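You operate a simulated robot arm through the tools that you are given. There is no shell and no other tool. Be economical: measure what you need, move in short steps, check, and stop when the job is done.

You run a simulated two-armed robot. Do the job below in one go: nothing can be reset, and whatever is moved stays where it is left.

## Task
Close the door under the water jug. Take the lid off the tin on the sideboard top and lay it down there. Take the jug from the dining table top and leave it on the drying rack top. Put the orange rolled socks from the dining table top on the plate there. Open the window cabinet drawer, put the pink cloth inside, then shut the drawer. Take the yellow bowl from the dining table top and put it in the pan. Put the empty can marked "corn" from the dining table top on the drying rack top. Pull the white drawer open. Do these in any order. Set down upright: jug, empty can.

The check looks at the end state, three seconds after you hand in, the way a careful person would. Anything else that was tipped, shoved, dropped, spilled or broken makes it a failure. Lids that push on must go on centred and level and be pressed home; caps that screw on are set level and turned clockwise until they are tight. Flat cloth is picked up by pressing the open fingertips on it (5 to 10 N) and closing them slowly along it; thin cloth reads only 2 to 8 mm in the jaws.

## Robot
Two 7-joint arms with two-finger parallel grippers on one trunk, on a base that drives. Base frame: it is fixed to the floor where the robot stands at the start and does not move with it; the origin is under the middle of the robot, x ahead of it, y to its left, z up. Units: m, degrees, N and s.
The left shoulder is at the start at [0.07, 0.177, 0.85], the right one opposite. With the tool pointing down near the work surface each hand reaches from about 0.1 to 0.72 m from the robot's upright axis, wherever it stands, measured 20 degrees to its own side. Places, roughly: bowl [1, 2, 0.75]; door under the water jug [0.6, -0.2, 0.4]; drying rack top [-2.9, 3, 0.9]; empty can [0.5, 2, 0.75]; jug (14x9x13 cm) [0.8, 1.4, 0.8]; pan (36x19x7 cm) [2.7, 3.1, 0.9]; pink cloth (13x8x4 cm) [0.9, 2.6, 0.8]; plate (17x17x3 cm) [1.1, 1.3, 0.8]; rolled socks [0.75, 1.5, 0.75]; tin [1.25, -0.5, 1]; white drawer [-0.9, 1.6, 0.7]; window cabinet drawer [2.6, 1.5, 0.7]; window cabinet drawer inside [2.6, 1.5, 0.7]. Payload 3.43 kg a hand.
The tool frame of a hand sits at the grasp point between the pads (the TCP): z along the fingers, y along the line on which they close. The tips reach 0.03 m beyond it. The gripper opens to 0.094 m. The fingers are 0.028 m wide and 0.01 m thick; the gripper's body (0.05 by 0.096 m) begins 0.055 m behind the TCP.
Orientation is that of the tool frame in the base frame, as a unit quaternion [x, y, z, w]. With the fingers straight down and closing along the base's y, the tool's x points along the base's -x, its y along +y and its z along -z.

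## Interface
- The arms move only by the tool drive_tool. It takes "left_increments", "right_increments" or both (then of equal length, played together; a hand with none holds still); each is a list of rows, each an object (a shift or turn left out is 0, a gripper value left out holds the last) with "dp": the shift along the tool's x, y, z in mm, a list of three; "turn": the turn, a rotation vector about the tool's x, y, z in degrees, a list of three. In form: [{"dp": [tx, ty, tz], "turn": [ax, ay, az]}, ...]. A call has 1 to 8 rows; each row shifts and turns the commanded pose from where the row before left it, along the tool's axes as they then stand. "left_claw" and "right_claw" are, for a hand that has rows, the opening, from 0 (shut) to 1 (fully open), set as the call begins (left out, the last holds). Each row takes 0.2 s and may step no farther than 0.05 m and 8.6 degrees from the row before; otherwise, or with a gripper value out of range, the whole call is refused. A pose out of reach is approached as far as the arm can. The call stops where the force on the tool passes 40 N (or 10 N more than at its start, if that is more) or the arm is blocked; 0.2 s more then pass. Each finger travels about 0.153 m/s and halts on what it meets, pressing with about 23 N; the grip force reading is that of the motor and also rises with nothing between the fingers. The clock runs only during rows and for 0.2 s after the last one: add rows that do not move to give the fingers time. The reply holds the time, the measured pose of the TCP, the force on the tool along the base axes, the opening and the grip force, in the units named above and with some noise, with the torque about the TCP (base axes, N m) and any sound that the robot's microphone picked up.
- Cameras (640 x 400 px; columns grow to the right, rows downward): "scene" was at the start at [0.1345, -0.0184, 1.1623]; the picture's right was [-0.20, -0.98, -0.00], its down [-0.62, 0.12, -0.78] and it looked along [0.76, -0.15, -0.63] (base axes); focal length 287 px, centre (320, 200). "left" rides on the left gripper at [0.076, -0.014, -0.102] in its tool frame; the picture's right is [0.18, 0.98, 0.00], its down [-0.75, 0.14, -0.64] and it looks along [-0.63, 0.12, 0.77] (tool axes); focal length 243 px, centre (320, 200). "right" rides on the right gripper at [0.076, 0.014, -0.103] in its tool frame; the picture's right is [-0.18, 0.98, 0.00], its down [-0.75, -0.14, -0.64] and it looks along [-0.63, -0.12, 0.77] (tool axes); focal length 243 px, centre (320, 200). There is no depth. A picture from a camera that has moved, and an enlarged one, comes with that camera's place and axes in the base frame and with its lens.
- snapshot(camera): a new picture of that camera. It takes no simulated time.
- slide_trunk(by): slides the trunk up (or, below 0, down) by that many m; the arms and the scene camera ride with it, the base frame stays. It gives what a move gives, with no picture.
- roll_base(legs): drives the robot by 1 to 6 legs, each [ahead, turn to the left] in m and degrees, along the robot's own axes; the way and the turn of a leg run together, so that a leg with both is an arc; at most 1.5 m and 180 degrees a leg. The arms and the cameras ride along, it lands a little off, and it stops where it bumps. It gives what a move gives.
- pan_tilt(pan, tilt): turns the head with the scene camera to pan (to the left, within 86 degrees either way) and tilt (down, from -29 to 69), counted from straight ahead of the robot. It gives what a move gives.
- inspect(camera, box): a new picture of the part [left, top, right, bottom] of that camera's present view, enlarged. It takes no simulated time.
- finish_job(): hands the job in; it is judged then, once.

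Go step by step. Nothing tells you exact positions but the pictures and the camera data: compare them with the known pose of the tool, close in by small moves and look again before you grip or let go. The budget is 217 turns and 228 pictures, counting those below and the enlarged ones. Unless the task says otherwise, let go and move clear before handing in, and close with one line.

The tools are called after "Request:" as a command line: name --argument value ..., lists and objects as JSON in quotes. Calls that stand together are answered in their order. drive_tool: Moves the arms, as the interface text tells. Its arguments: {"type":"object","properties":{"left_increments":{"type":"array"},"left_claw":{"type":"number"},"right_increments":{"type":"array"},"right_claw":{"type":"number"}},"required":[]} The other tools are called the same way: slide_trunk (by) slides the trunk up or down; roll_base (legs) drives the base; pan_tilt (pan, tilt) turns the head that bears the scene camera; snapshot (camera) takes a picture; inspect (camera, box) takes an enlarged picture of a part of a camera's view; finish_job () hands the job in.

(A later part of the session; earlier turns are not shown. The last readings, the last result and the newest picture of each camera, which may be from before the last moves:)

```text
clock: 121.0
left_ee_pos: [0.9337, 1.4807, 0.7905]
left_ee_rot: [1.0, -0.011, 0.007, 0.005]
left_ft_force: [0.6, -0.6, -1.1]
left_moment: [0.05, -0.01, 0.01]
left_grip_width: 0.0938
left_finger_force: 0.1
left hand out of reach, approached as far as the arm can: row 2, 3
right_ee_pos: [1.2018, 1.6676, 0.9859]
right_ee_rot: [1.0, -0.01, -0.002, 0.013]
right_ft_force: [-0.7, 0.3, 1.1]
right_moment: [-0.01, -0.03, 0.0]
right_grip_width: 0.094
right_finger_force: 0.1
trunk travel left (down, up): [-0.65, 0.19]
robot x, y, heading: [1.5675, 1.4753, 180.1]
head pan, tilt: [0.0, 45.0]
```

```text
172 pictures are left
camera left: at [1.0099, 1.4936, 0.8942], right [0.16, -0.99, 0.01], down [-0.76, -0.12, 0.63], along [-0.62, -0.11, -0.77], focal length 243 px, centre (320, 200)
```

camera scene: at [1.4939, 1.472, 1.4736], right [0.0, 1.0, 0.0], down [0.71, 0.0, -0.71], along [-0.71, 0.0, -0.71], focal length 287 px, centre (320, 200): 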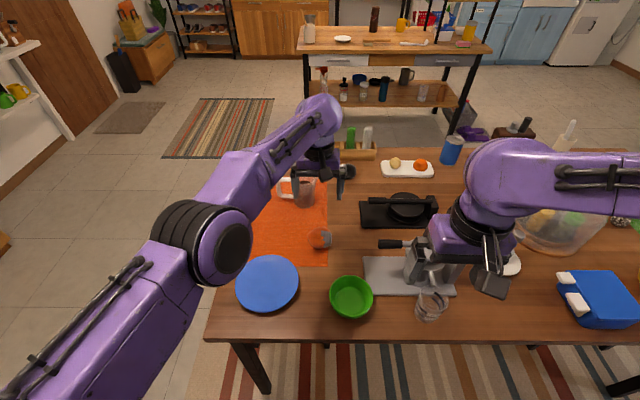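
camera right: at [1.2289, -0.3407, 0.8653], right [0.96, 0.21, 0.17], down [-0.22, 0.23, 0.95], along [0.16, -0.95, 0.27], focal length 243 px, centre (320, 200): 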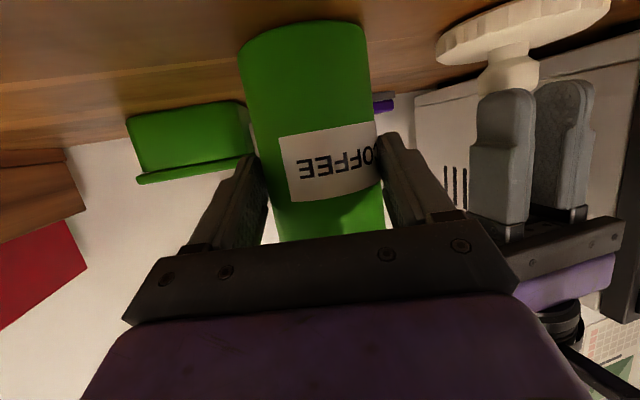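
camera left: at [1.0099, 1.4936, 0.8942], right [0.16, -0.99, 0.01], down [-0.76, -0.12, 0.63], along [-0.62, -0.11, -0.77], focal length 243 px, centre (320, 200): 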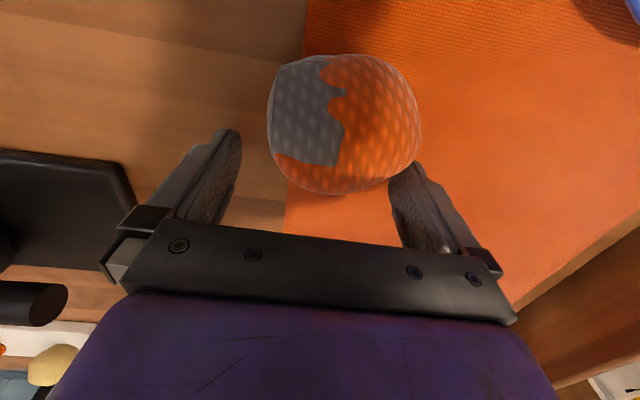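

The arm is awkward straight ahead. I'll raise both hands and turn the base slightly right so the socks lie on the left hand's side.

Request:
drive_tool --left_increments '[{"dp": [0, 0, -40]}, {"dp": [0, 0, -40]}, {"dp": [0, 0, -20]}]' --right_increments '[{"dp": [20, 0, -40]}, {"dp": [20, 0, -40]}, {"dp": [20, 0, -20]}]'

Request:
roll_base --legs '[[0, -18]]'

Request:
drive_tool --left_increments '[{"dp": [0, 40, 0]}, {"dp": [0, 40, 0]}, {"dp": [0, 40, 0]}, {"dp": [0, 40, 0]}]'

Request:
snapshot --camera "left"

Request:
snapshot --camera "scene"

```text
clock: 121.8
left_ee_pos: [0.9303, 1.4827, 0.8911]
left_ee_rot: [1.0, -0.012, 0.008, 0.006]
left_ft_force: [0.1, 0.3, -0.2]
left_moment: [-0.02, 0.0, 0.0]
left_grip_width: 0.0938
left_finger_force: 0.0
right_ee_pos: [1.2641, 1.6697, 1.0861]
right_ee_rot: [1.0, -0.01, -0.001, 0.012]
right_ft_force: [-0.5, 0.8, 1.0]
right_moment: [-0.03, 0.0, -0.02]
right_grip_width: 0.0942
right_finger_force: 0.1
trunk travel left (down, up): [-0.65, 0.19]
robot x, y, heading: [1.567, 1.4728, 179.7]
head pan, tilt: [0.0, 45.0]
```

```text
clock: 123.4
left_ee_pos: [0.9644, 1.6818, 0.8912]
left_ee_rot: [0.986, -0.169, 0.008, 0.005]
left_ft_force: [1.0, 0.1, -0.3]
left_moment: [0.0, 0.01, 0.0]
left_grip_width: 0.0938
left_finger_force: 0.0
right_ee_pos: [1.34, 1.7548, 1.085]
right_ee_rot: [0.986, -0.168, -0.002, 0.013]
right_ft_force: [0.1, -0.2, -0.7]
right_moment: [0.01, -0.03, 0.01]
right_grip_width: 0.0941
right_finger_force: 0.0
trunk travel left (down, up): [-0.65, 0.19]
robot x, y, heading: [1.5675, 1.4759, 161.8]
head pan, tilt: [0.0, 45.0]
stopped in leg 1: the robot was blocked; the commanded pose is now the measured one
```

```text
clock: 124.4
left_ee_pos: [0.8751, 1.553, 0.8923]
left_ee_rot: [0.985, -0.169, 0.009, 0.006]
left_ft_force: [-0.3, -0.4, 0.2]
left_moment: [0.02, -0.01, 0.0]
left_grip_width: 0.0943
left_finger_force: 0.1
left hand out of reach, approached as far as the arm can: row 1, 2, 3, 4
right_ee_pos: [1.3388, 1.7534, 1.0851]
right_ee_rot: [0.986, -0.168, -0.003, 0.012]
right_ft_force: [-0.1, 0.1, 0.6]
right_moment: [0.01, -0.02, 0.0]
right_grip_width: 0.0941
right_finger_force: 0.1
trunk travel left (down, up): [-0.65, 0.19]
robot x, y, heading: [1.5676, 1.4726, 161.5]
head pan, tilt: [0.0, 45.0]
```

```text
171 pictures are left
camera left: at [0.9504, 1.5424, 0.9953], right [-0.16, -0.99, 0.01], down [-0.77, 0.13, 0.63], along [-0.62, 0.09, -0.78], focal length 243 px, centre (320, 200)
```

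left: 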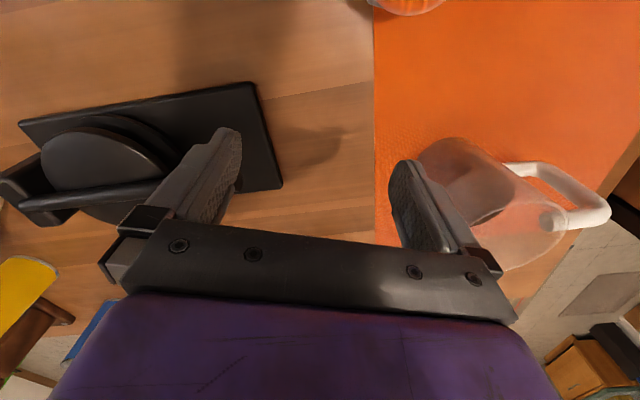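

```text
170 pictures are left
camera scene: at [1.4429, 1.5118, 1.3737], right [0.32, 0.95, 0.0], down [0.67, -0.22, -0.71], along [-0.67, 0.22, -0.71], focal length 287 px, centre (320, 200)
```

scene: 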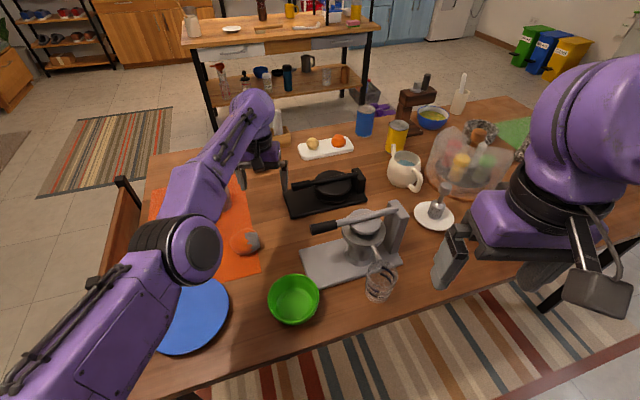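

The arm is nearly straight; I'll pull the left hand well back toward me to recover reach.

Request:
drive_tool --left_increments '[{"dp": [40, 0, -10]}, {"dp": [40, 0, -10]}, {"dp": [40, 0, -10]}, {"dp": [40, 0, 0]}]'

Request:
snapshot --camera "scene"

```text
clock: 125.4
left_ee_pos: [0.8864, 1.5723, 0.9235]
left_ee_rot: [0.985, -0.17, 0.008, 0.006]
left_ft_force: [0.1, -0.8, 0.3]
left_moment: [0.02, 0.02, 0.03]
left_grip_width: 0.0939
left_finger_force: 0.0
left hand out of reach, approached as far as the arm can: row 1, 2, 3, 4
right_ee_pos: [1.3391, 1.7545, 1.0848]
right_ee_rot: [0.986, -0.168, -0.003, 0.013]
right_ft_force: [-0.1, 0.1, -0.1]
right_moment: [0.03, -0.01, -0.03]
right_grip_width: 0.0941
right_finger_force: 0.2
trunk travel left (down, up): [-0.65, 0.19]
robot x, y, heading: [1.572, 1.4712, 161.6]
head pan, tilt: [0.0, 45.0]
```

```text
169 pictures are left
camera scene: at [1.4439, 1.5135, 1.3737], right [0.32, 0.95, 0.0], down [0.67, -0.22, -0.71], along [-0.67, 0.22, -0.71], focal length 287 px, centre (320, 200)
```

scene: 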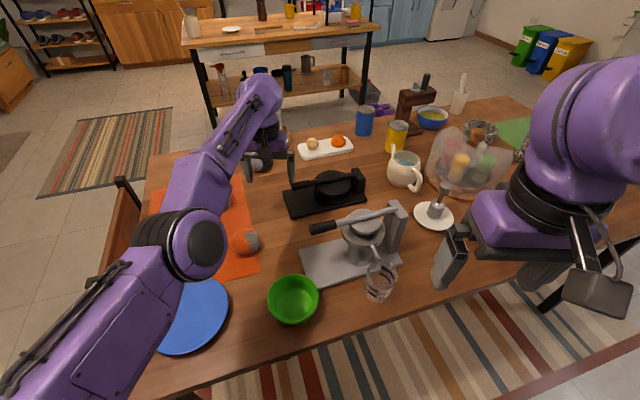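

The elbow seems to be at a straight-arm singularity. I'll try lifting the hand to bend it.

Request:
drive_tool --left_increments '[{"dp": [0, 0, -45]}, {"dp": [0, 0, -45]}, {"dp": [20, 0, -40]}, {"dp": [30, 0, -30]}, {"dp": [40, 0, 0]}, {"dp": [40, 0, 0]}, {"dp": [40, 0, 0]}]'

```text
clock: 127.0
left_ee_pos: [1.0569, 1.5014, 1.0845]
left_ee_rot: [0.985, -0.17, 0.006, 0.006]
left_ft_force: [-0.7, -0.2, -0.2]
left_moment: [0.01, 0.03, 0.05]
left_grip_width: 0.0941
left_finger_force: 0.1
left hand out of reach, approached as far as the arm can: row 1, 2
right_ee_pos: [1.3402, 1.7529, 1.0851]
right_ee_rot: [0.986, -0.167, -0.004, 0.012]
right_ft_force: [0.8, -1.1, 0.1]
right_moment: [0.0, 0.04, 0.04]
right_grip_width: 0.0939
right_finger_force: 0.0
trunk travel left (down, up): [-0.65, 0.19]
robot x, y, heading: [1.5669, 1.4741, 161.8]
head pan, tilt: [0.0, 45.0]
```

The arm is free again. Now to the socks along a bent-elbow path.

Request:
drive_tool --left_increments '[{"dp": [-15, 11, 35]}, {"dp": [-15, 11, 35]}, {"dp": [-15, 11, 35]}, {"dp": [-15, 11, 35]}, {"dp": [-15, 10, 35]}, {"dp": [0, 0, 30]}]'

Request:
snapshot --camera "left"

```text
clock: 128.4
left_ee_pos: [0.9688, 1.473, 0.8785]
left_ee_rot: [0.985, -0.171, 0.008, 0.005]
left_ft_force: [0.1, 0.3, -0.5]
left_moment: [-0.01, 0.0, -0.01]
left_grip_width: 0.0939
left_finger_force: 0.1
right_ee_pos: [1.3394, 1.7551, 1.085]
right_ee_rot: [0.986, -0.167, -0.003, 0.013]
right_ft_force: [0.6, 0.1, 0.1]
right_moment: [-0.03, 0.01, 0.0]
right_grip_width: 0.0942
right_finger_force: 0.1
trunk travel left (down, up): [-0.65, 0.19]
robot x, y, heading: [1.5683, 1.4727, 161.5]
head pan, tilt: [0.0, 45.0]
```

```text
168 pictures are left
camera left: at [1.0444, 1.4625, 0.9817], right [-0.16, -0.99, 0.01], down [-0.77, 0.13, 0.63], along [-0.62, 0.09, -0.78], focal length 243 px, centre (320, 200)
```

left: 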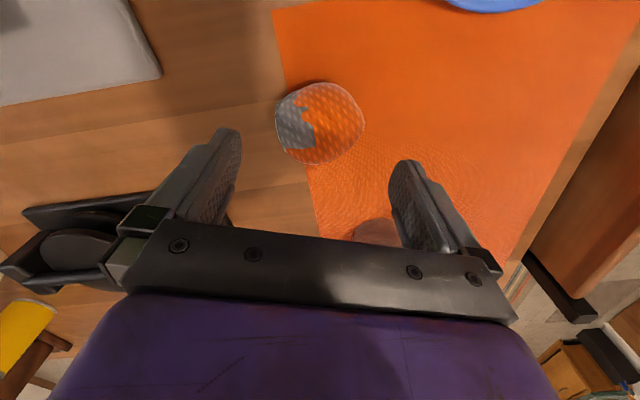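

Directly above the socks. Descend, close, lift.

Request:
drive_tool --left_increments '[{"dp": [0, 0, 35]}, {"dp": [0, 0, 35]}, {"dp": [0, 0, 18]}, {"dp": [0, 0, 0]}]'

Request:
drive_tool --left_increments '[{"dp": [0, 0, 0]}, {"dp": [0, 0, 0]}, {"dp": [0, 0, 0]}, {"dp": [0, 0, -20]}, {"dp": [0, 0, -30]}, {"dp": [0, 0, -30]}, {"dp": [0, 0, -20]}]' --left_claw 0.2

Request:
snapshot --camera "left"

```text
clock: 129.4
left_ee_pos: [0.9691, 1.473, 0.789]
left_ee_rot: [0.985, -0.17, 0.008, 0.006]
left_ft_force: [0.0, 0.1, 0.1]
left_moment: [0.02, 0.03, 0.01]
left_grip_width: 0.0942
left_finger_force: 0.1
right_ee_pos: [1.3392, 1.7542, 1.0857]
right_ee_rot: [0.986, -0.167, -0.004, 0.013]
right_ft_force: [0.2, -0.9, -0.4]
right_moment: [0.03, 0.01, 0.04]
right_grip_width: 0.0942
right_finger_force: 0.1
trunk travel left (down, up): [-0.65, 0.19]
robot x, y, heading: [1.567, 1.4759, 161.4]
head pan, tilt: [0.0, 45.0]
```

```text
clock: 131.0
left_ee_pos: [0.9687, 1.4737, 0.8903]
left_ee_rot: [0.986, -0.169, 0.008, 0.006]
left_ft_force: [0.7, 0.5, -0.4]
left_moment: [0.04, 0.0, -0.04]
left_grip_width: 0.0868
left_finger_force: 22.9
right_ee_pos: [1.3405, 1.7546, 1.0843]
right_ee_rot: [0.986, -0.168, -0.003, 0.012]
right_ft_force: [0.1, 0.7, -0.2]
right_moment: [0.0, -0.01, -0.01]
right_grip_width: 0.094
right_finger_force: 0.1
trunk travel left (down, up): [-0.65, 0.19]
robot x, y, heading: [1.5655, 1.4733, 161.6]
head pan, tilt: [0.0, 45.0]
```

```text
167 pictures are left
camera left: at [1.0443, 1.4626, 0.9933], right [-0.16, -0.99, 0.01], down [-0.77, 0.13, 0.63], along [-0.62, 0.09, -0.78], focal length 243 px, centre (320, 200)
```

left: 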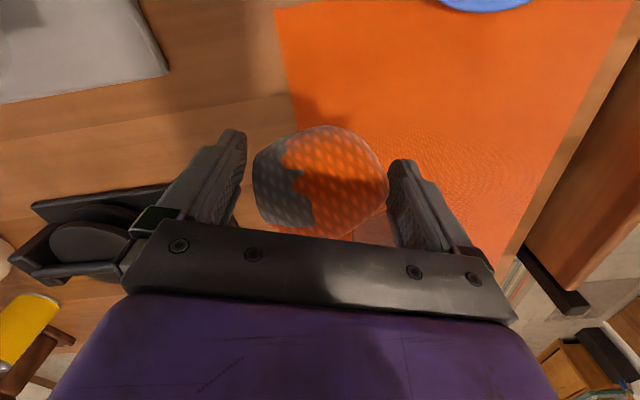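

The socks are held. Moving over the plate.

Request:
drive_tool --left_increments '[{"dp": [34, 18, 0]}, {"dp": [34, 18, 0]}, {"dp": [34, 18, 0]}, {"dp": [34, 18, 0]}, {"dp": [34, 18, 0]}, {"dp": [0, 0, 0]}]'

Request:
snapshot --camera "scene"

Request:
snapshot --camera "left"

```text
clock: 132.4
left_ee_pos: [1.0983, 1.3322, 0.8907]
left_ee_rot: [0.986, -0.169, 0.009, 0.005]
left_ft_force: [0.3, 0.3, -0.8]
left_moment: [-0.06, 0.0, -0.01]
left_grip_width: 0.0866
left_finger_force: 23.2
right_ee_pos: [1.3387, 1.755, 1.0832]
right_ee_rot: [0.986, -0.168, -0.004, 0.013]
right_ft_force: [-0.7, -0.1, 0.1]
right_moment: [0.01, -0.01, -0.02]
right_grip_width: 0.0941
right_finger_force: 0.1
trunk travel left (down, up): [-0.65, 0.19]
robot x, y, heading: [1.568, 1.4729, 161.2]
head pan, tilt: [0.0, 45.0]
```

```text
166 pictures are left
camera scene: at [1.443, 1.5139, 1.3736], right [0.32, 0.95, 0.0], down [0.67, -0.22, -0.71], along [-0.67, 0.22, -0.71], focal length 287 px, centre (320, 200)
```

scene: 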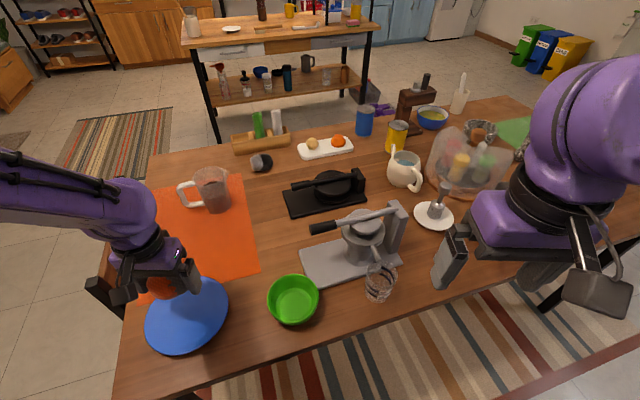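

```text
165 pictures are left
camera left: at [1.1745, 1.3225, 0.9949], right [-0.15, -0.99, 0.01], down [-0.77, 0.13, 0.63], along [-0.62, 0.09, -0.78], focal length 243 px, centre (320, 200)
```

left: 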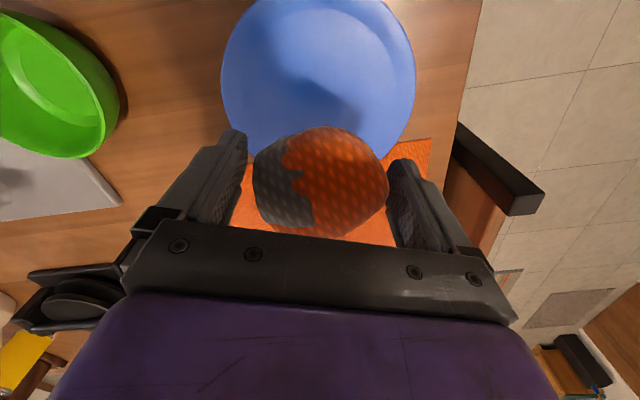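

Plate centre is at (1.12,1.33). Shift 2 cm and lower onto it.

Request:
drive_tool --left_increments '[{"dp": [21, -7, 20]}, {"dp": [0, 0, 30]}, {"dp": [0, 0, 20]}, {"dp": [0, 0, 12]}, {"dp": [0, 0, 4]}, {"dp": [0, 0, 0]}]'

Request:
snapshot --camera "left"

```text
clock: 133.8
left_ee_pos: [1.1229, 1.331, 0.8077]
left_ee_rot: [0.986, -0.169, 0.005, 0.006]
left_ft_force: [-3.7, -3.4, 30.7]
left_moment: [0.01, 0.04, 0.47]
left_grip_width: 0.0857
left_finger_force: 23.0
right_ee_pos: [1.3414, 1.7544, 1.0859]
right_ee_rot: [0.986, -0.166, -0.004, 0.014]
right_ft_force: [-1.0, -1.7, 0.3]
right_moment: [-0.02, -0.02, -0.01]
right_grip_width: 0.094
right_finger_force: 0.1
trunk travel left (down, up): [-0.65, 0.19]
robot x, y, heading: [1.5648, 1.4716, 161.6]
head pan, tilt: [0.0, 45.0]
```

```text
164 pictures are left
camera left: at [1.1988, 1.3208, 0.9122], right [-0.15, -0.99, 0.01], down [-0.76, 0.13, 0.63], along [-0.63, 0.09, -0.77], focal length 243 px, centre (320, 200)
```

left: 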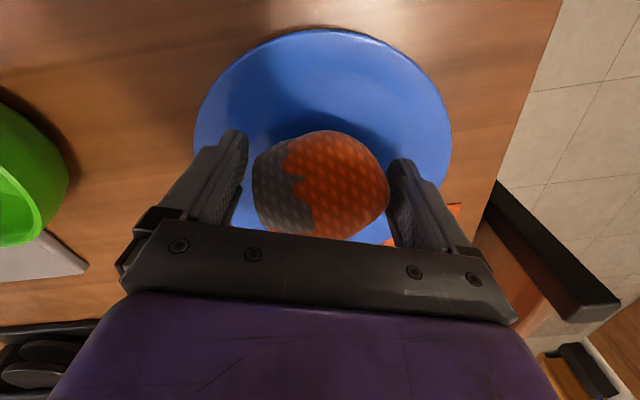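

Contact with the plate. Relax, open, and rise.

Request:
drive_tool --left_increments '[{"dp": [0, 0, -5]}, {"dp": [8, 0, 0]}, {"dp": [0, 0, 0]}]'

Request:
drive_tool --left_increments '[{"dp": [0, 0, 0]}, {"dp": [0, 0, 0]}, {"dp": [0, 0, -20]}, {"dp": [0, 0, -40]}, {"dp": [0, 0, -40]}, {"dp": [0, 0, -40]}, {"dp": [0, 0, -40]}, {"dp": [0, 0, -40]}]' --left_claw 1

Request:
snapshot --camera "scene"

Request:
snapshot --camera "left"

```text
clock: 134.6
left_ee_pos: [1.13, 1.3275, 0.812]
left_ee_rot: [0.985, -0.17, 0.008, 0.006]
left_ft_force: [-0.5, 0.3, -0.3]
left_moment: [-0.05, -0.01, 0.04]
left_grip_width: 0.0853
left_finger_force: 22.7
right_ee_pos: [1.3385, 1.7538, 1.084]
right_ee_rot: [0.986, -0.168, -0.002, 0.013]
right_ft_force: [0.0, -0.9, 0.1]
right_moment: [-0.03, -0.03, 0.0]
right_grip_width: 0.0939
right_finger_force: 0.1
trunk travel left (down, up): [-0.65, 0.19]
robot x, y, heading: [1.5685, 1.4676, 161.5]
head pan, tilt: [0.0, 45.0]
```

```text
clock: 136.4
left_ee_pos: [1.0853, 1.3239, 1.0095]
left_ee_rot: [0.986, -0.169, 0.007, -0.003]
left_ft_force: [0.3, 1.3, 0.6]
left_moment: [-0.06, 0.0, -0.01]
left_grip_width: 0.094
left_finger_force: 0.1
left hand out of reach, approached as far as the arm can: row 6, 7, 8
right_ee_pos: [1.3397, 1.7552, 1.0849]
right_ee_rot: [0.986, -0.168, -0.003, 0.014]
right_ft_force: [0.1, 0.2, -0.2]
right_moment: [0.01, 0.03, -0.04]
right_grip_width: 0.0941
right_finger_force: 0.2
trunk travel left (down, up): [-0.65, 0.19]
robot x, y, heading: [1.5652, 1.474, 161.5]
head pan, tilt: [0.0, 45.0]
```

```text
163 pictures are left
camera scene: at [1.4446, 1.5155, 1.3737], right [0.32, 0.95, 0.0], down [0.67, -0.23, -0.71], along [-0.67, 0.22, -0.71], focal length 287 px, centre (320, 200)
```

scene: 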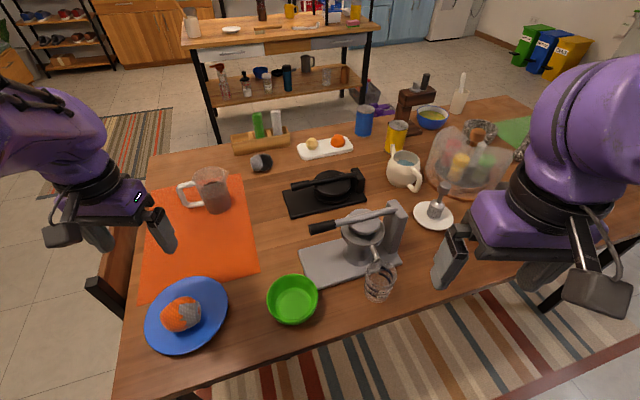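

```text
162 pictures are left
camera left: at [1.1613, 1.3126, 1.1132], right [-0.15, -0.99, -0.01], down [-0.77, 0.12, 0.63], along [-0.62, 0.1, -0.78], focal length 243 px, centre (320, 200)
```

left: 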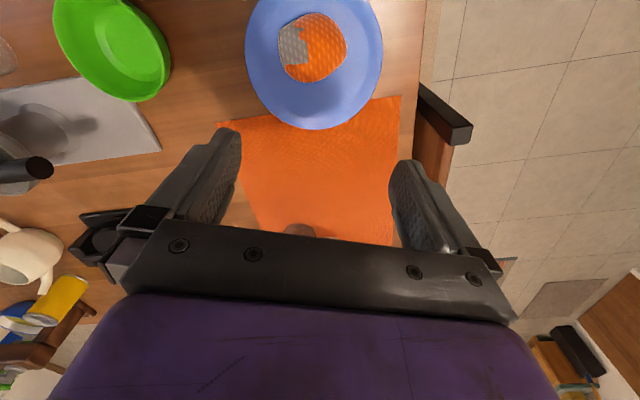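

The socks rest on the plate. Next I'll turn around and look at the window cabinet drawer.

Request:
slide_trunk --by 0.1

Request:
roll_base --legs '[[-0.12, 0], [0, -90], [0, -72]]'

Request:
pan_tilt --pan 0 --tilt 30

Request:
snapshot --camera "scene"

```text
clock: 137.7
left_ee_pos: [1.0862, 1.3224, 1.1067]
left_ee_rot: [0.986, -0.168, 0.011, -0.004]
left_ft_force: [0.3, -0.3, -0.3]
left_moment: [0.0, -0.03, 0.02]
left_grip_width: 0.0941
left_finger_force: 0.1
right_ee_pos: [1.3383, 1.7535, 1.1848]
right_ee_rot: [0.986, -0.167, -0.003, 0.012]
right_ft_force: [-0.2, 0.8, 0.3]
right_moment: [-0.01, 0.0, -0.03]
right_grip_width: 0.0939
right_finger_force: 0.0
trunk travel left (down, up): [-0.75, 0.09]
robot x, y, heading: [1.5702, 1.4741, 161.6]
head pan, tilt: [0.0, 45.0]
```

```text
clock: 145.9
left_ee_pos: [2.0905, 1.735, 1.1068]
left_ee_rot: [0.001, 1.0, -0.006, -0.01]
left_ft_force: [1.0, -0.3, 0.2]
left_moment: [0.02, 0.02, -0.01]
left_grip_width: 0.0939
left_finger_force: 0.0
right_ee_pos: [1.9903, 1.2436, 1.1856]
right_ee_rot: [0.002, 1.0, 0.013, 0.001]
right_ft_force: [0.4, -0.2, 0.0]
right_moment: [0.02, 0.0, 0.04]
right_grip_width: 0.0942
right_finger_force: 0.2
trunk travel left (down, up): [-0.75, 0.09]
robot x, y, heading: [1.6832, 1.4306, 0.6]
head pan, tilt: [0.0, 45.0]
```

```text
clock: 146.7
left_ee_pos: [2.0892, 1.7356, 1.1063]
left_ee_rot: [0.001, 1.0, -0.007, -0.01]
left_ft_force: [0.4, 0.9, 1.2]
left_moment: [-0.03, -0.01, -0.03]
left_grip_width: 0.094
left_finger_force: 0.1
right_ee_pos: [1.9913, 1.2444, 1.1845]
right_ee_rot: [0.001, 1.0, 0.014, 0.001]
right_ft_force: [0.0, 0.5, 0.1]
right_moment: [0.03, -0.02, -0.03]
right_grip_width: 0.094
right_finger_force: 0.1
trunk travel left (down, up): [-0.75, 0.09]
robot x, y, heading: [1.6831, 1.4328, 0.8]
head pan, tilt: [0.0, 30.0]
```

```text
161 pictures are left
camera scene: at [1.8234, 1.4347, 1.4963], right [0.01, -1.0, 0.0], down [-0.5, -0.01, -0.87], along [0.87, 0.01, -0.5], focal length 287 px, centre (320, 200)
```

scene: 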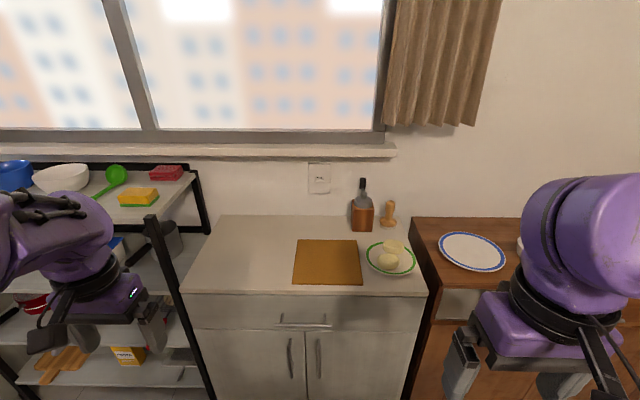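

The window cabinet is ahead with its drawer handle at about (2.43,1.495,0.70). I'll zoom on the handle.

Request:
slide_trunk --by -0.3

Request:
snapshot --camera "scene"

Request:
inspect --camera "scene" --box '[240, 170, 400, 270]'

```text
clock: 149.7
left_ee_pos: [2.089, 1.7354, 0.8059]
left_ee_rot: [0.001, 1.0, -0.007, -0.01]
left_ft_force: [0.0, 0.3, 0.2]
left_moment: [0.04, -0.01, -0.01]
left_grip_width: 0.094
left_finger_force: 0.1
right_ee_pos: [1.9903, 1.2435, 0.8849]
right_ee_rot: [0.002, 1.0, 0.013, 0.0]
right_ft_force: [0.2, -0.1, 0.5]
right_moment: [-0.01, 0.03, -0.03]
right_grip_width: 0.0937
right_finger_force: 0.0
trunk travel left (down, up): [-0.45, 0.39]
robot x, y, heading: [1.6793, 1.432, 0.5]
head pan, tilt: [0.0, 30.0]
```

```text
160 pictures are left
camera scene: at [1.8233, 1.4348, 1.1964], right [0.01, -1.0, 0.0], down [-0.5, -0.01, -0.87], along [0.87, 0.01, -0.5], focal length 287 px, centre (320, 200)
```

scene: 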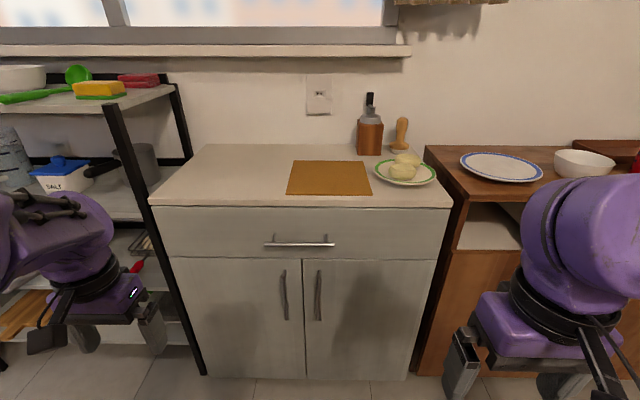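

```text
4.00 times, centred on (320, 220) of scene
camera zoom: at [1.8233, 1.4348, 1.1964], right [0.01, -1.0, 0.0], down [-0.5, -0.01, -0.87], along [0.87, 0.01, -0.5], focal length 1150 px, centre (320, 120)
```

zoom: 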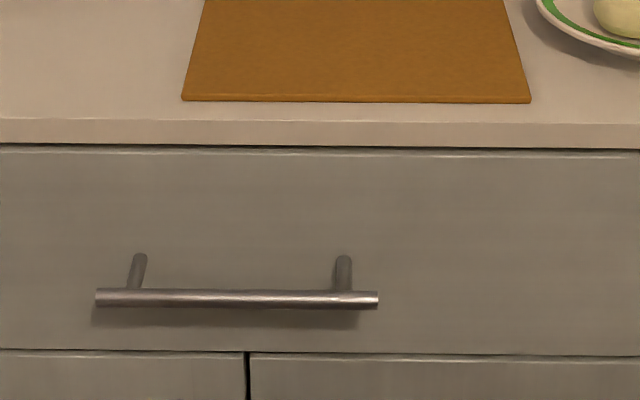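

The handle bar is at about (2.406,1.487,0.735), horizontal. I'll turn the left hand to point forward with the fingers closing vertically.

Request:
drive_tool --left_increments '[{"turn": [0, -8.5, 0]}, {"turn": [0, -8.5, 0]}, {"turn": [0, -8.5, 0]}, {"turn": [0, -8.5, 0]}, {"turn": [0, -8.5, 0]}, {"turn": [0, -8.5, 0]}, {"turn": [0, -8.5, 0]}, {"turn": [0, -8.5, 0]}]'

Request:
drive_tool --left_increments '[{"turn": [0, -8.5, 0]}, {"turn": [0, -8.5, 0]}, {"turn": [0, -5, 0]}, {"turn": [0, 0, 0]}]'

Request:
snapshot --camera "scene"

```text
clock: 151.5
left_ee_pos: [2.158, 1.7789, 0.7795]
left_ee_rot: [0.0, 0.834, -0.005, 0.551]
left_ft_force: [0.0, 0.1, -0.3]
left_moment: [0.01, -0.03, -0.03]
left_grip_width: 0.0938
left_finger_force: 0.1
left hand out of reach, approached as far as the arm can: row 1, 2, 3, 4, 7, 8
right_ee_pos: [1.9911, 1.2445, 0.8842]
right_ee_rot: [0.002, 1.0, 0.012, 0.001]
right_ft_force: [0.2, 0.2, -0.3]
right_moment: [0.02, 0.06, 0.0]
right_grip_width: 0.094
right_finger_force: 0.0
trunk travel left (down, up): [-0.45, 0.39]
robot x, y, heading: [1.6828, 1.4372, 0.6]
head pan, tilt: [0.0, 30.0]
```

```text
clock: 152.5
left_ee_pos: [2.1464, 1.8066, 0.7625]
left_ee_rot: [-0.002, 0.748, -0.006, 0.664]
left_ft_force: [-0.6, -0.6, 0.0]
left_moment: [0.01, 0.01, -0.01]
left_grip_width: 0.094
left_finger_force: 0.0
left hand out of reach, approached as far as the arm can: row 1, 2
right_ee_pos: [1.9899, 1.2452, 0.8852]
right_ee_rot: [0.001, 1.0, 0.013, 0.001]
right_ft_force: [0.2, 0.2, 0.3]
right_moment: [-0.05, -0.04, -0.02]
right_grip_width: 0.094
right_finger_force: 0.0
trunk travel left (down, up): [-0.45, 0.39]
robot x, y, heading: [1.6798, 1.4386, 0.3]
head pan, tilt: [0.0, 30.0]
```

```text
158 pictures are left
camera scene: at [1.8232, 1.4353, 1.1963], right [0.01, -1.0, 0.0], down [-0.5, -0.01, -0.87], along [0.87, 0.01, -0.5], focal length 287 px, centre (320, 200)
```

scene: 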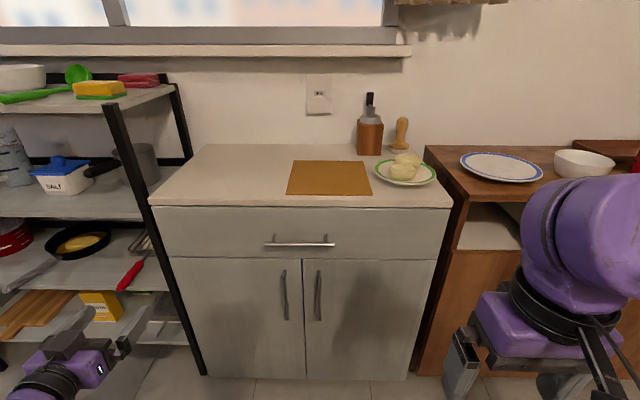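

Request:
drive_tool --left_increments '[{"dp": [0, -45, 0]}, {"dp": [0, -45, 0]}, {"dp": [0, -45, 0]}, {"dp": [0, -45, 0]}, {"dp": [0, -45, 0]}, {"dp": [0, -45, 0]}, {"dp": [0, -45, 0]}, {"dp": [0, 0, 0]}]'

Request:
drive_tool --left_increments '[{"turn": [0, 0, 8.5]}, {"turn": [0, 0, 8.5]}, {"turn": [0, 0, 8.5]}, {"turn": [0, 0, 8.5]}, {"turn": [0, 0, 8.5]}, {"turn": [0, 0, 8.5]}, {"turn": [0, 0, 8.5]}, {"turn": [0, 0, 8.5]}]'

Request:
snapshot --camera "scene"

```text
clock: 154.3
left_ee_pos: [2.1441, 1.8036, 0.7644]
left_ee_rot: [-0.002, 0.748, -0.005, 0.663]
left_ft_force: [-0.1, 0.9, 0.6]
left_moment: [-0.01, 0.01, 0.01]
left_grip_width: 0.0941
left_finger_force: 0.2
left hand out of reach, approached as far as the arm can: row 1, 2, 3, 4, 5, 6, 7
right_ee_pos: [1.9909, 1.2435, 0.8849]
right_ee_rot: [0.002, 1.0, 0.013, 0.001]
right_ft_force: [0.1, -0.6, 0.3]
right_moment: [-0.01, 0.02, -0.01]
right_grip_width: 0.0938
right_finger_force: 0.1
trunk travel left (down, up): [-0.45, 0.39]
robot x, y, heading: [1.6843, 1.4337, 0.6]
head pan, tilt: [0.0, 30.0]
```

```text
clock: 156.1
left_ee_pos: [2.0924, 1.8826, 0.855]
left_ee_rot: [0.419, 0.623, 0.365, 0.551]
left_ft_force: [-0.2, 0.0, 0.2]
left_moment: [-0.01, -0.05, 0.02]
left_grip_width: 0.094
left_finger_force: 0.1
left hand out of reach, approached as far as the arm can: row 1, 2, 3, 4, 5, 6, 7, 8
right_ee_pos: [1.9905, 1.244, 0.8852]
right_ee_rot: [0.001, 1.0, 0.014, 0.001]
right_ft_force: [0.0, 0.6, 0.2]
right_moment: [0.01, 0.01, -0.04]
right_grip_width: 0.0942
right_finger_force: 0.0
trunk travel left (down, up): [-0.45, 0.39]
robot x, y, heading: [1.6842, 1.4356, 0.7]
head pan, tilt: [0.0, 30.0]
```

```text
157 pictures are left
camera scene: at [1.8233, 1.4343, 1.1963], right [0.01, -1.0, 0.0], down [-0.5, 0.0, -0.87], along [0.87, 0.01, -0.5], focal length 287 px, centre (320, 200)
```

scene: 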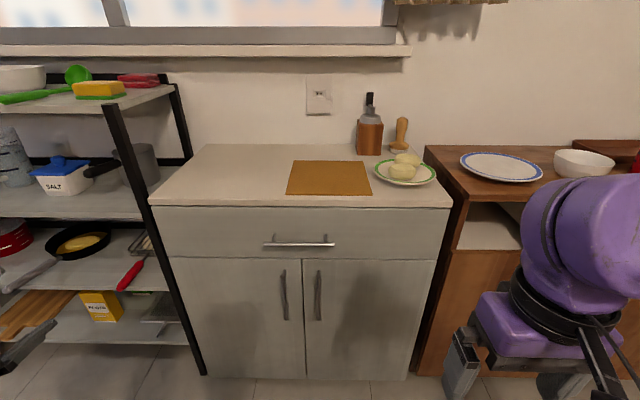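

The left arm got into a poor configuration. I'll undo its roll and tilt, and bring the right hand forward to try with that arm further out.

Request:
drive_tool --left_increments '[{"turn": [0, 0, -8.5]}, {"turn": [0, 0, -8.5]}, {"turn": [0, 0, -8.5]}, {"turn": [0, 0, -8.5]}, {"turn": [0, 0, -8.5]}, {"turn": [0, 0, -8.5]}, {"turn": [0, 0, -8.5]}, {"turn": [0, 0, -8.5]}]' --right_increments '[{"dp": [-30, 10, 0]}, {"dp": [-30, 10, 0]}, {"dp": [-30, 10, 0]}, {"dp": [-30, 10, 0]}, {"dp": [-30, 10, 0]}, {"dp": [-30, 10, 0]}, {"dp": [-30, 10, 0]}, {"dp": [0, 0, 0]}]'

Request:
drive_tool --left_increments '[{"turn": [0, 8.5, 0]}, {"turn": [0, 8.5, 0]}, {"turn": [0, 8.5, 0]}, {"turn": [0, 8.5, 0]}, {"turn": [0, 8.5, 0]}, {"turn": [0, 8.5, 0]}, {"turn": [0, 8.5, 0]}, {"turn": [0, 8.5, 0]}]' --right_increments '[{"turn": [0, -8.5, 0]}, {"turn": [0, -8.5, 0]}, {"turn": [0, -8.5, 0]}, {"turn": [0, -8.5, 0]}, {"turn": [0, -8.5, 0]}, {"turn": [0, -8.5, 0]}, {"turn": [0, -8.5, 0]}, {"turn": [0, -8.5, 0]}]'

Request:
snapshot --camera "scene"

```text
clock: 157.9
left_ee_pos: [2.0922, 1.8819, 0.8552]
left_ee_rot: [-0.004, 0.749, -0.005, 0.663]
left_ft_force: [-0.1, 0.2, 0.0]
left_moment: [-0.02, -0.01, 0.0]
left_grip_width: 0.094
left_finger_force: 0.0
right_ee_pos: [2.1977, 1.3141, 0.8857]
right_ee_rot: [0.002, 1.0, 0.013, 0.001]
right_ft_force: [-0.2, 0.0, -0.5]
right_moment: [0.01, 0.01, -0.03]
right_grip_width: 0.094
right_finger_force: 0.1
trunk travel left (down, up): [-0.45, 0.39]
robot x, y, heading: [1.6787, 1.4334, 0.6]
head pan, tilt: [0.0, 30.0]
```

```text
clock: 159.7
left_ee_pos: [2.0931, 1.8825, 0.8545]
left_ee_rot: [-0.001, 0.991, -0.004, 0.13]
left_ft_force: [-0.3, -0.6, 0.3]
left_moment: [0.0, -0.02, 0.01]
left_grip_width: 0.0938
left_finger_force: 0.0
right_ee_pos: [2.1996, 1.3133, 0.8865]
right_ee_rot: [0.008, 0.828, 0.01, 0.56]
right_ft_force: [0.7, -1.2, 0.6]
right_moment: [-0.01, -0.02, -0.03]
right_grip_width: 0.0942
right_finger_force: 0.0
trunk travel left (down, up): [-0.45, 0.39]
robot x, y, heading: [1.6837, 1.4344, 0.4]
head pan, tilt: [0.0, 30.0]
```

```text
156 pictures are left
camera scene: at [1.8241, 1.4354, 1.1962], right [0.01, -1.0, 0.0], down [-0.5, -0.01, -0.87], along [0.87, 0.01, -0.5], focal length 287 px, centre (320, 200)
```

scene: 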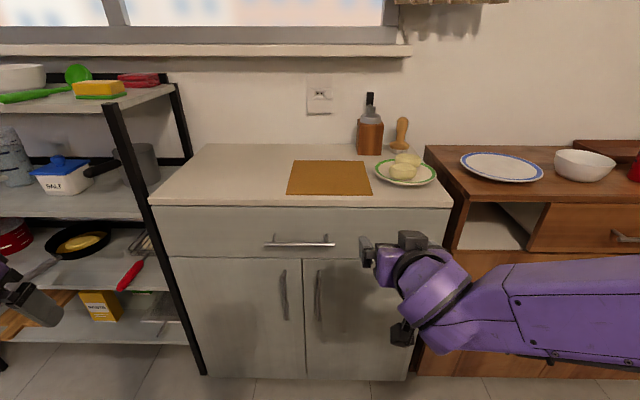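

The right arm takes the pose well. I'll finish the tilt and roll the right hand.

Request:
drive_tool --left_increments '[{"turn": [0, 8, 0]}, {"turn": [0, 7, 0]}, {"dp": [0, -30, 0]}, {"dp": [0, -30, 0]}, {"dp": [0, -30, 0]}, {"dp": [0, -30, 0]}, {"dp": [0, 0, 0]}, {"dp": [0, 0, 0]}]' --right_increments '[{"turn": [0, -8.5, 0]}, {"turn": [0, -8.5, 0]}, {"turn": [0, 0, -8.5]}, {"turn": [0, 0, -8.5]}, {"turn": [0, 0, -8.5]}, {"turn": [0, 0, -8.5]}, {"turn": [0, 0, -8.5]}, {"turn": [0, 0, -8.5]}]'

Request:
drive_tool --right_increments '[{"turn": [0, 0, -8.5]}, {"turn": [0, 0, -8.5]}, {"turn": [0, 0, -8.5]}, {"turn": [0, 0, -8.5]}, {"turn": [0, 0, -5]}, {"dp": [0, 0, 0]}]'

Request:
snapshot --camera "scene"

Request:
snapshot --camera "right"

```text
clock: 161.5
left_ee_pos: [2.0922, 1.7642, 0.855]
left_ee_rot: [-0.001, 1.0, -0.012, 0.0]
left_ft_force: [-0.6, -0.3, -0.1]
left_moment: [-0.01, -0.01, 0.03]
left_grip_width: 0.0942
left_finger_force: 0.0
right_ee_pos: [2.2, 1.313, 0.8856]
right_ee_rot: [-0.309, 0.669, -0.285, 0.613]
right_ft_force: [0.1, 0.1, -0.1]
right_moment: [0.01, 0.0, 0.01]
right_grip_width: 0.0939
right_finger_force: 0.0
trunk travel left (down, up): [-0.45, 0.39]
robot x, y, heading: [1.6794, 1.4323, 0.4]
head pan, tilt: [0.0, 30.0]
```

```text
clock: 162.9
left_ee_pos: [2.0924, 1.7651, 0.8566]
left_ee_rot: [-0.001, 1.0, -0.011, 0.0]
left_ft_force: [-0.6, -0.9, 0.7]
left_moment: [0.0, -0.01, 0.03]
left_grip_width: 0.0939
left_finger_force: 0.1
right_ee_pos: [2.2008, 1.3138, 0.8864]
right_ee_rot: [-0.514, 0.528, -0.473, 0.484]
right_ft_force: [-0.7, -0.3, -0.9]
right_moment: [0.0, 0.03, 0.02]
right_grip_width: 0.0942
right_finger_force: 0.1
trunk travel left (down, up): [-0.45, 0.39]
robot x, y, heading: [1.68, 1.4347, 0.5]
head pan, tilt: [0.0, 30.0]
```

```text
155 pictures are left
camera scene: at [1.8234, 1.4349, 1.1963], right [0.01, -1.0, 0.0], down [-0.5, -0.01, -0.87], along [0.87, 0.01, -0.5], focal length 287 px, centre (320, 200)
```

scene: 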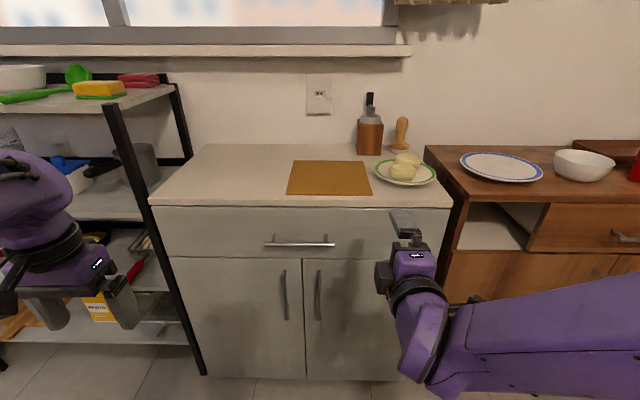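

```text
154 pictures are left
camera right: at [2.0972, 1.2378, 0.8799], right [-0.08, 0.21, -0.97], down [-0.62, 0.75, 0.21], along [0.78, 0.63, 0.07], focal length 243 px, centre (320, 200)
```

right: 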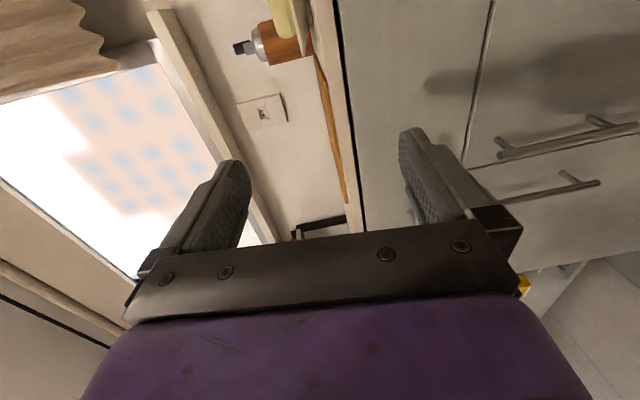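

The right hand is now level with fingers closing vertically. I'll move it in front of the handle.

Request:
drive_tool --right_increments '[{"dp": [-28.3, 22, 15]}, {"dp": [-28.3, 22, 15]}, {"dp": [-28.3, 22, 15]}, {"dp": [-28.3, 22, 15]}, {"dp": [-28.3, 22, 15]}, {"dp": [-28.3, 22, 15]}, {"dp": [0, 0, 0]}]' --right_claw 0.7

Request:
snapshot --camera "scene"

Request:
snapshot --camera "right"

```text
clock: 164.5
left_ee_pos: [2.0926, 1.7652, 0.8562]
left_ee_rot: [-0.002, 1.0, -0.012, 0.001]
left_ft_force: [-0.7, -0.1, 0.0]
left_moment: [0.01, 0.03, 0.01]
left_grip_width: 0.0939
left_finger_force: 0.1
right_ee_pos: [2.2899, 1.4694, 0.7626]
right_ee_rot: [-0.491, 0.549, -0.471, 0.485]
right_ft_force: [0.0, 0.0, 0.5]
right_moment: [-0.01, 0.03, 0.01]
right_grip_width: 0.0661
right_finger_force: 0.0
trunk travel left (down, up): [-0.45, 0.39]
robot x, y, heading: [1.6839, 1.4343, 0.8]
head pan, tilt: [0.0, 30.0]
```

```text
153 pictures are left
camera scene: at [1.8227, 1.434, 1.1965], right [0.01, -1.0, 0.0], down [-0.5, 0.0, -0.87], along [0.87, 0.01, -0.5], focal length 287 px, centre (320, 200)
```

scene: 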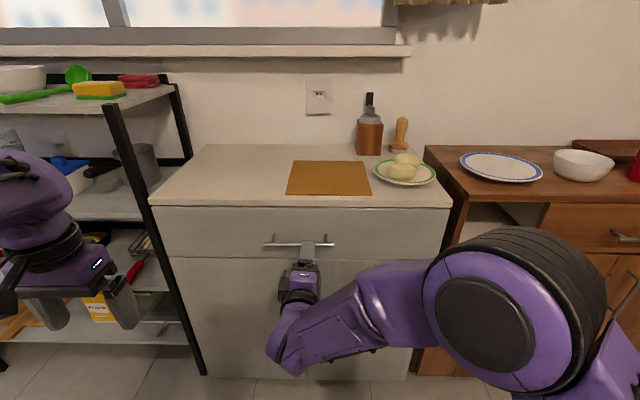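

```text
152 pictures are left
camera right: at [2.1829, 1.3988, 0.7526], right [-0.07, 0.26, -0.96], down [-0.59, 0.77, 0.25], along [0.8, 0.59, 0.09], focal length 243 px, centre (320, 200)
```

right: 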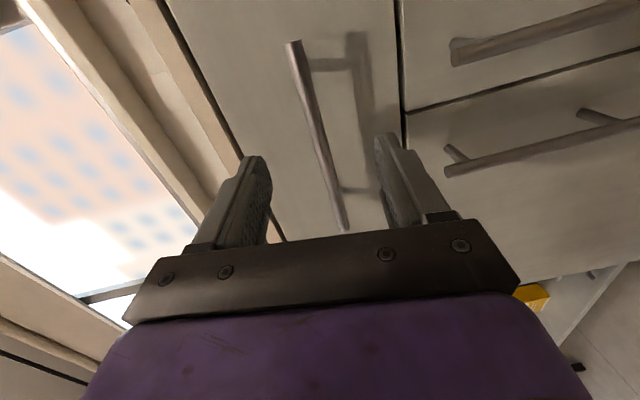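

The bar passes between the fingers. I'll advance 60 mm and check.

Request:
drive_tool --right_increments '[{"dp": [0, -2, 20]}, {"dp": [0, -2, 20]}, {"dp": [0, -2, 20]}, {"dp": [0, 0, 0]}]'

Request:
snapshot --camera "right"

Request:
inspect --camera "scene" --box '[240, 200, 400, 300]'

```text
clock: 165.5
left_ee_pos: [2.0914, 1.7648, 0.8563]
left_ee_rot: [0.0, 1.0, -0.012, 0.0]
left_ft_force: [-0.8, 0.0, 0.2]
left_moment: [0.02, 0.0, 0.02]
left_grip_width: 0.0941
left_finger_force: 0.0
right_ee_pos: [2.3463, 1.4762, 0.7567]
right_ee_rot: [-0.505, 0.538, -0.472, 0.483]
right_ft_force: [-0.6, 0.1, 0.0]
right_moment: [-0.03, 0.01, -0.01]
right_grip_width: 0.0658
right_finger_force: 0.0
trunk travel left (down, up): [-0.45, 0.39]
robot x, y, heading: [1.6826, 1.4354, 0.6]
head pan, tilt: [0.0, 30.0]
```

```text
151 pictures are left
camera right: at [2.2403, 1.4032, 0.7497], right [-0.08, 0.23, -0.97], down [-0.61, 0.76, 0.23], along [0.79, 0.61, 0.08], focal length 243 px, centre (320, 200)
```

right: 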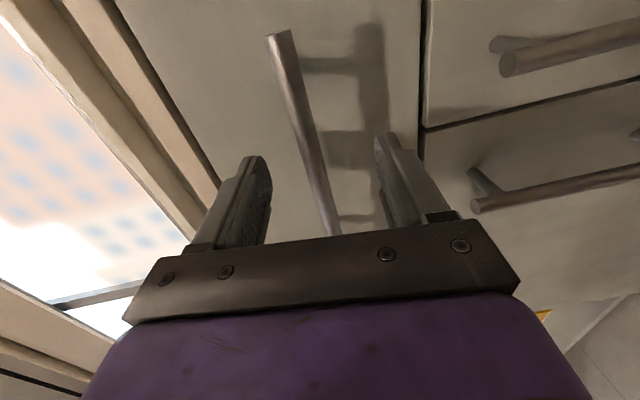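

```text
4.00 times, centred on (320, 250) of scene
camera zoom: at [1.8232, 1.435, 1.1964], right [0.01, -1.0, 0.0], down [-0.5, -0.01, -0.87], along [0.87, 0.01, -0.5], focal length 1150 px, centre (320, 0)
```

zoom: 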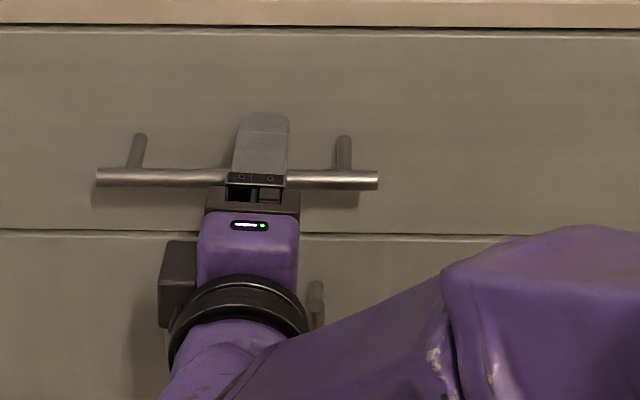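

Request:
drive_tool --right_increments '[{"dp": [0, -2, 20]}, {"dp": [0, -2, 18]}, {"dp": [0, 0, 0]}]'

Request:
drive_tool --right_increments '[{"dp": [0, 0, 0]}, {"dp": [0, 0, 0]}, {"dp": [0, 0, 0]}]' --right_claw 0

Request:
snapshot --camera "right"

```text
clock: 166.0
left_ee_pos: [2.0928, 1.7648, 0.8566]
left_ee_rot: [0.0, 1.0, -0.014, 0.001]
left_ft_force: [0.3, 0.5, -0.9]
left_moment: [0.0, 0.01, 0.01]
left_grip_width: 0.0937
left_finger_force: 0.0
right_ee_pos: [2.3717, 1.4783, 0.7534]
right_ee_rot: [-0.507, 0.535, -0.473, 0.482]
right_ft_force: [-18.1, -5.9, 3.4]
right_moment: [0.32, -0.94, -0.01]
right_grip_width: 0.0676
right_finger_force: 1.3
trunk travel left (down, up): [-0.45, 0.39]
robot x, y, heading: [1.6823, 1.4369, 0.4]
head pan, tilt: [0.0, 30.0]
stopped in row 2 (right hand): the force on the tool passed its limit (the readings are from after the stop); the commanded pose is now the measured one
```

```text
clock: 166.8
left_ee_pos: [2.0915, 1.765, 0.8563]
left_ee_rot: [-0.001, 1.0, -0.012, 0.002]
left_ft_force: [-0.3, -0.1, 0.5]
left_moment: [-0.01, 0.03, 0.02]
left_grip_width: 0.094
left_finger_force: 0.2
right_ee_pos: [2.3719, 1.4793, 0.7584]
right_ee_rot: [-0.507, 0.533, -0.476, 0.483]
right_ft_force: [1.5, -1.4, 19.0]
right_moment: [-1.08, 0.12, -0.06]
right_grip_width: 0.0171
right_finger_force: 45.4
trunk travel left (down, up): [-0.45, 0.39]
robot x, y, heading: [1.6829, 1.4408, 0.9]
head pan, tilt: [0.0, 30.0]
```

```text
149 pictures are left
camera right: at [2.2673, 1.4061, 0.75], right [-0.08, 0.22, -0.97], down [-0.62, 0.76, 0.22], along [0.78, 0.62, 0.08], focal length 243 px, centre (320, 200)
```

right: 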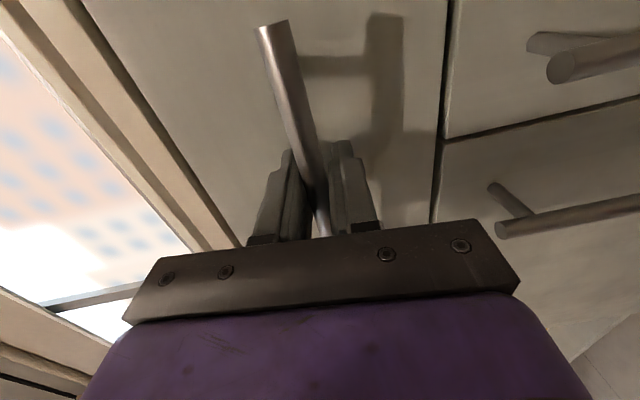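

The bar is gripped. I'll pull straight back.

Request:
drive_tool --right_increments '[{"dp": [0, 0, -15]}, {"dp": [0, 0, -25]}, {"dp": [0, 0, -30]}, {"dp": [0, 0, -30]}, {"dp": [0, 0, -30]}, {"dp": [0, 0, -30]}]'

Request:
snapshot --camera "scene"

```text
clock: 167.2
left_ee_pos: [2.0913, 1.7664, 0.8557]
left_ee_rot: [-0.003, 1.0, -0.015, -0.001]
left_ft_force: [-0.4, -0.2, 0.3]
left_moment: [0.04, 0.0, -0.02]
left_grip_width: 0.0939
left_finger_force: 0.0
right_ee_pos: [2.3725, 1.479, 0.7596]
right_ee_rot: [-0.505, 0.531, -0.476, 0.486]
right_ft_force: [4.7, 13.9, 15.2]
right_moment: [-1.18, 0.03, -1.24]
right_grip_width: 0.0166
right_finger_force: 45.2
trunk travel left (down, up): [-0.45, 0.39]
robot x, y, heading: [1.683, 1.4329, 0.7]
head pan, tilt: [0.0, 30.0]
stopped in row 1 (right hand): the force on the tool passed its limit (the readings are from after the stop); the commanded pose is now the measured one
```

```text
148 pictures are left
camera scene: at [1.8239, 1.4371, 1.1961], right [0.01, -1.0, 0.0], down [-0.5, -0.01, -0.87], along [0.87, 0.01, -0.5], focal length 287 px, centre (320, 200)
```

scene: 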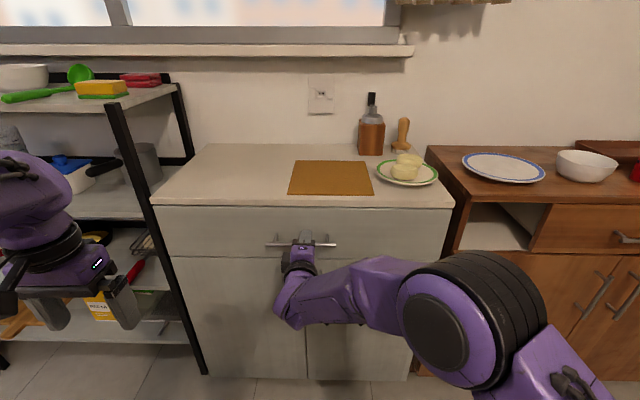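

Request:
drive_tool --right_increments '[{"dp": [0, 0, 0]}, {"dp": [0, 0, -3]}, {"dp": [0, 0, -3]}, {"dp": [0, 0, -3]}, {"dp": [0, 0, -3]}, {"dp": [0, 0, -3]}, {"dp": [0, 0, -3]}]'

```text
clock: 167.8
left_ee_pos: [2.0903, 1.7698, 0.8545]
left_ee_rot: [-0.005, 1.0, -0.016, 0.0]
left_ft_force: [-0.3, 0.4, 0.1]
left_moment: [0.05, 0.04, 0.03]
left_grip_width: 0.094
left_finger_force: 0.1
right_ee_pos: [2.3718, 1.4796, 0.7594]
right_ee_rot: [-0.507, 0.53, -0.476, 0.486]
right_ft_force: [5.4, 24.3, 10.7]
right_moment: [-1.09, -0.03, -0.63]
right_grip_width: 0.0168
right_finger_force: 45.5
trunk travel left (down, up): [-0.45, 0.39]
robot x, y, heading: [1.6829, 1.4361, 1.4]
head pan, tilt: [0.0, 30.0]
stopped in row 3 (right hand): the force on the tool passed its limit (the readings are from after the stop); the commanded pose is now the measured one
```

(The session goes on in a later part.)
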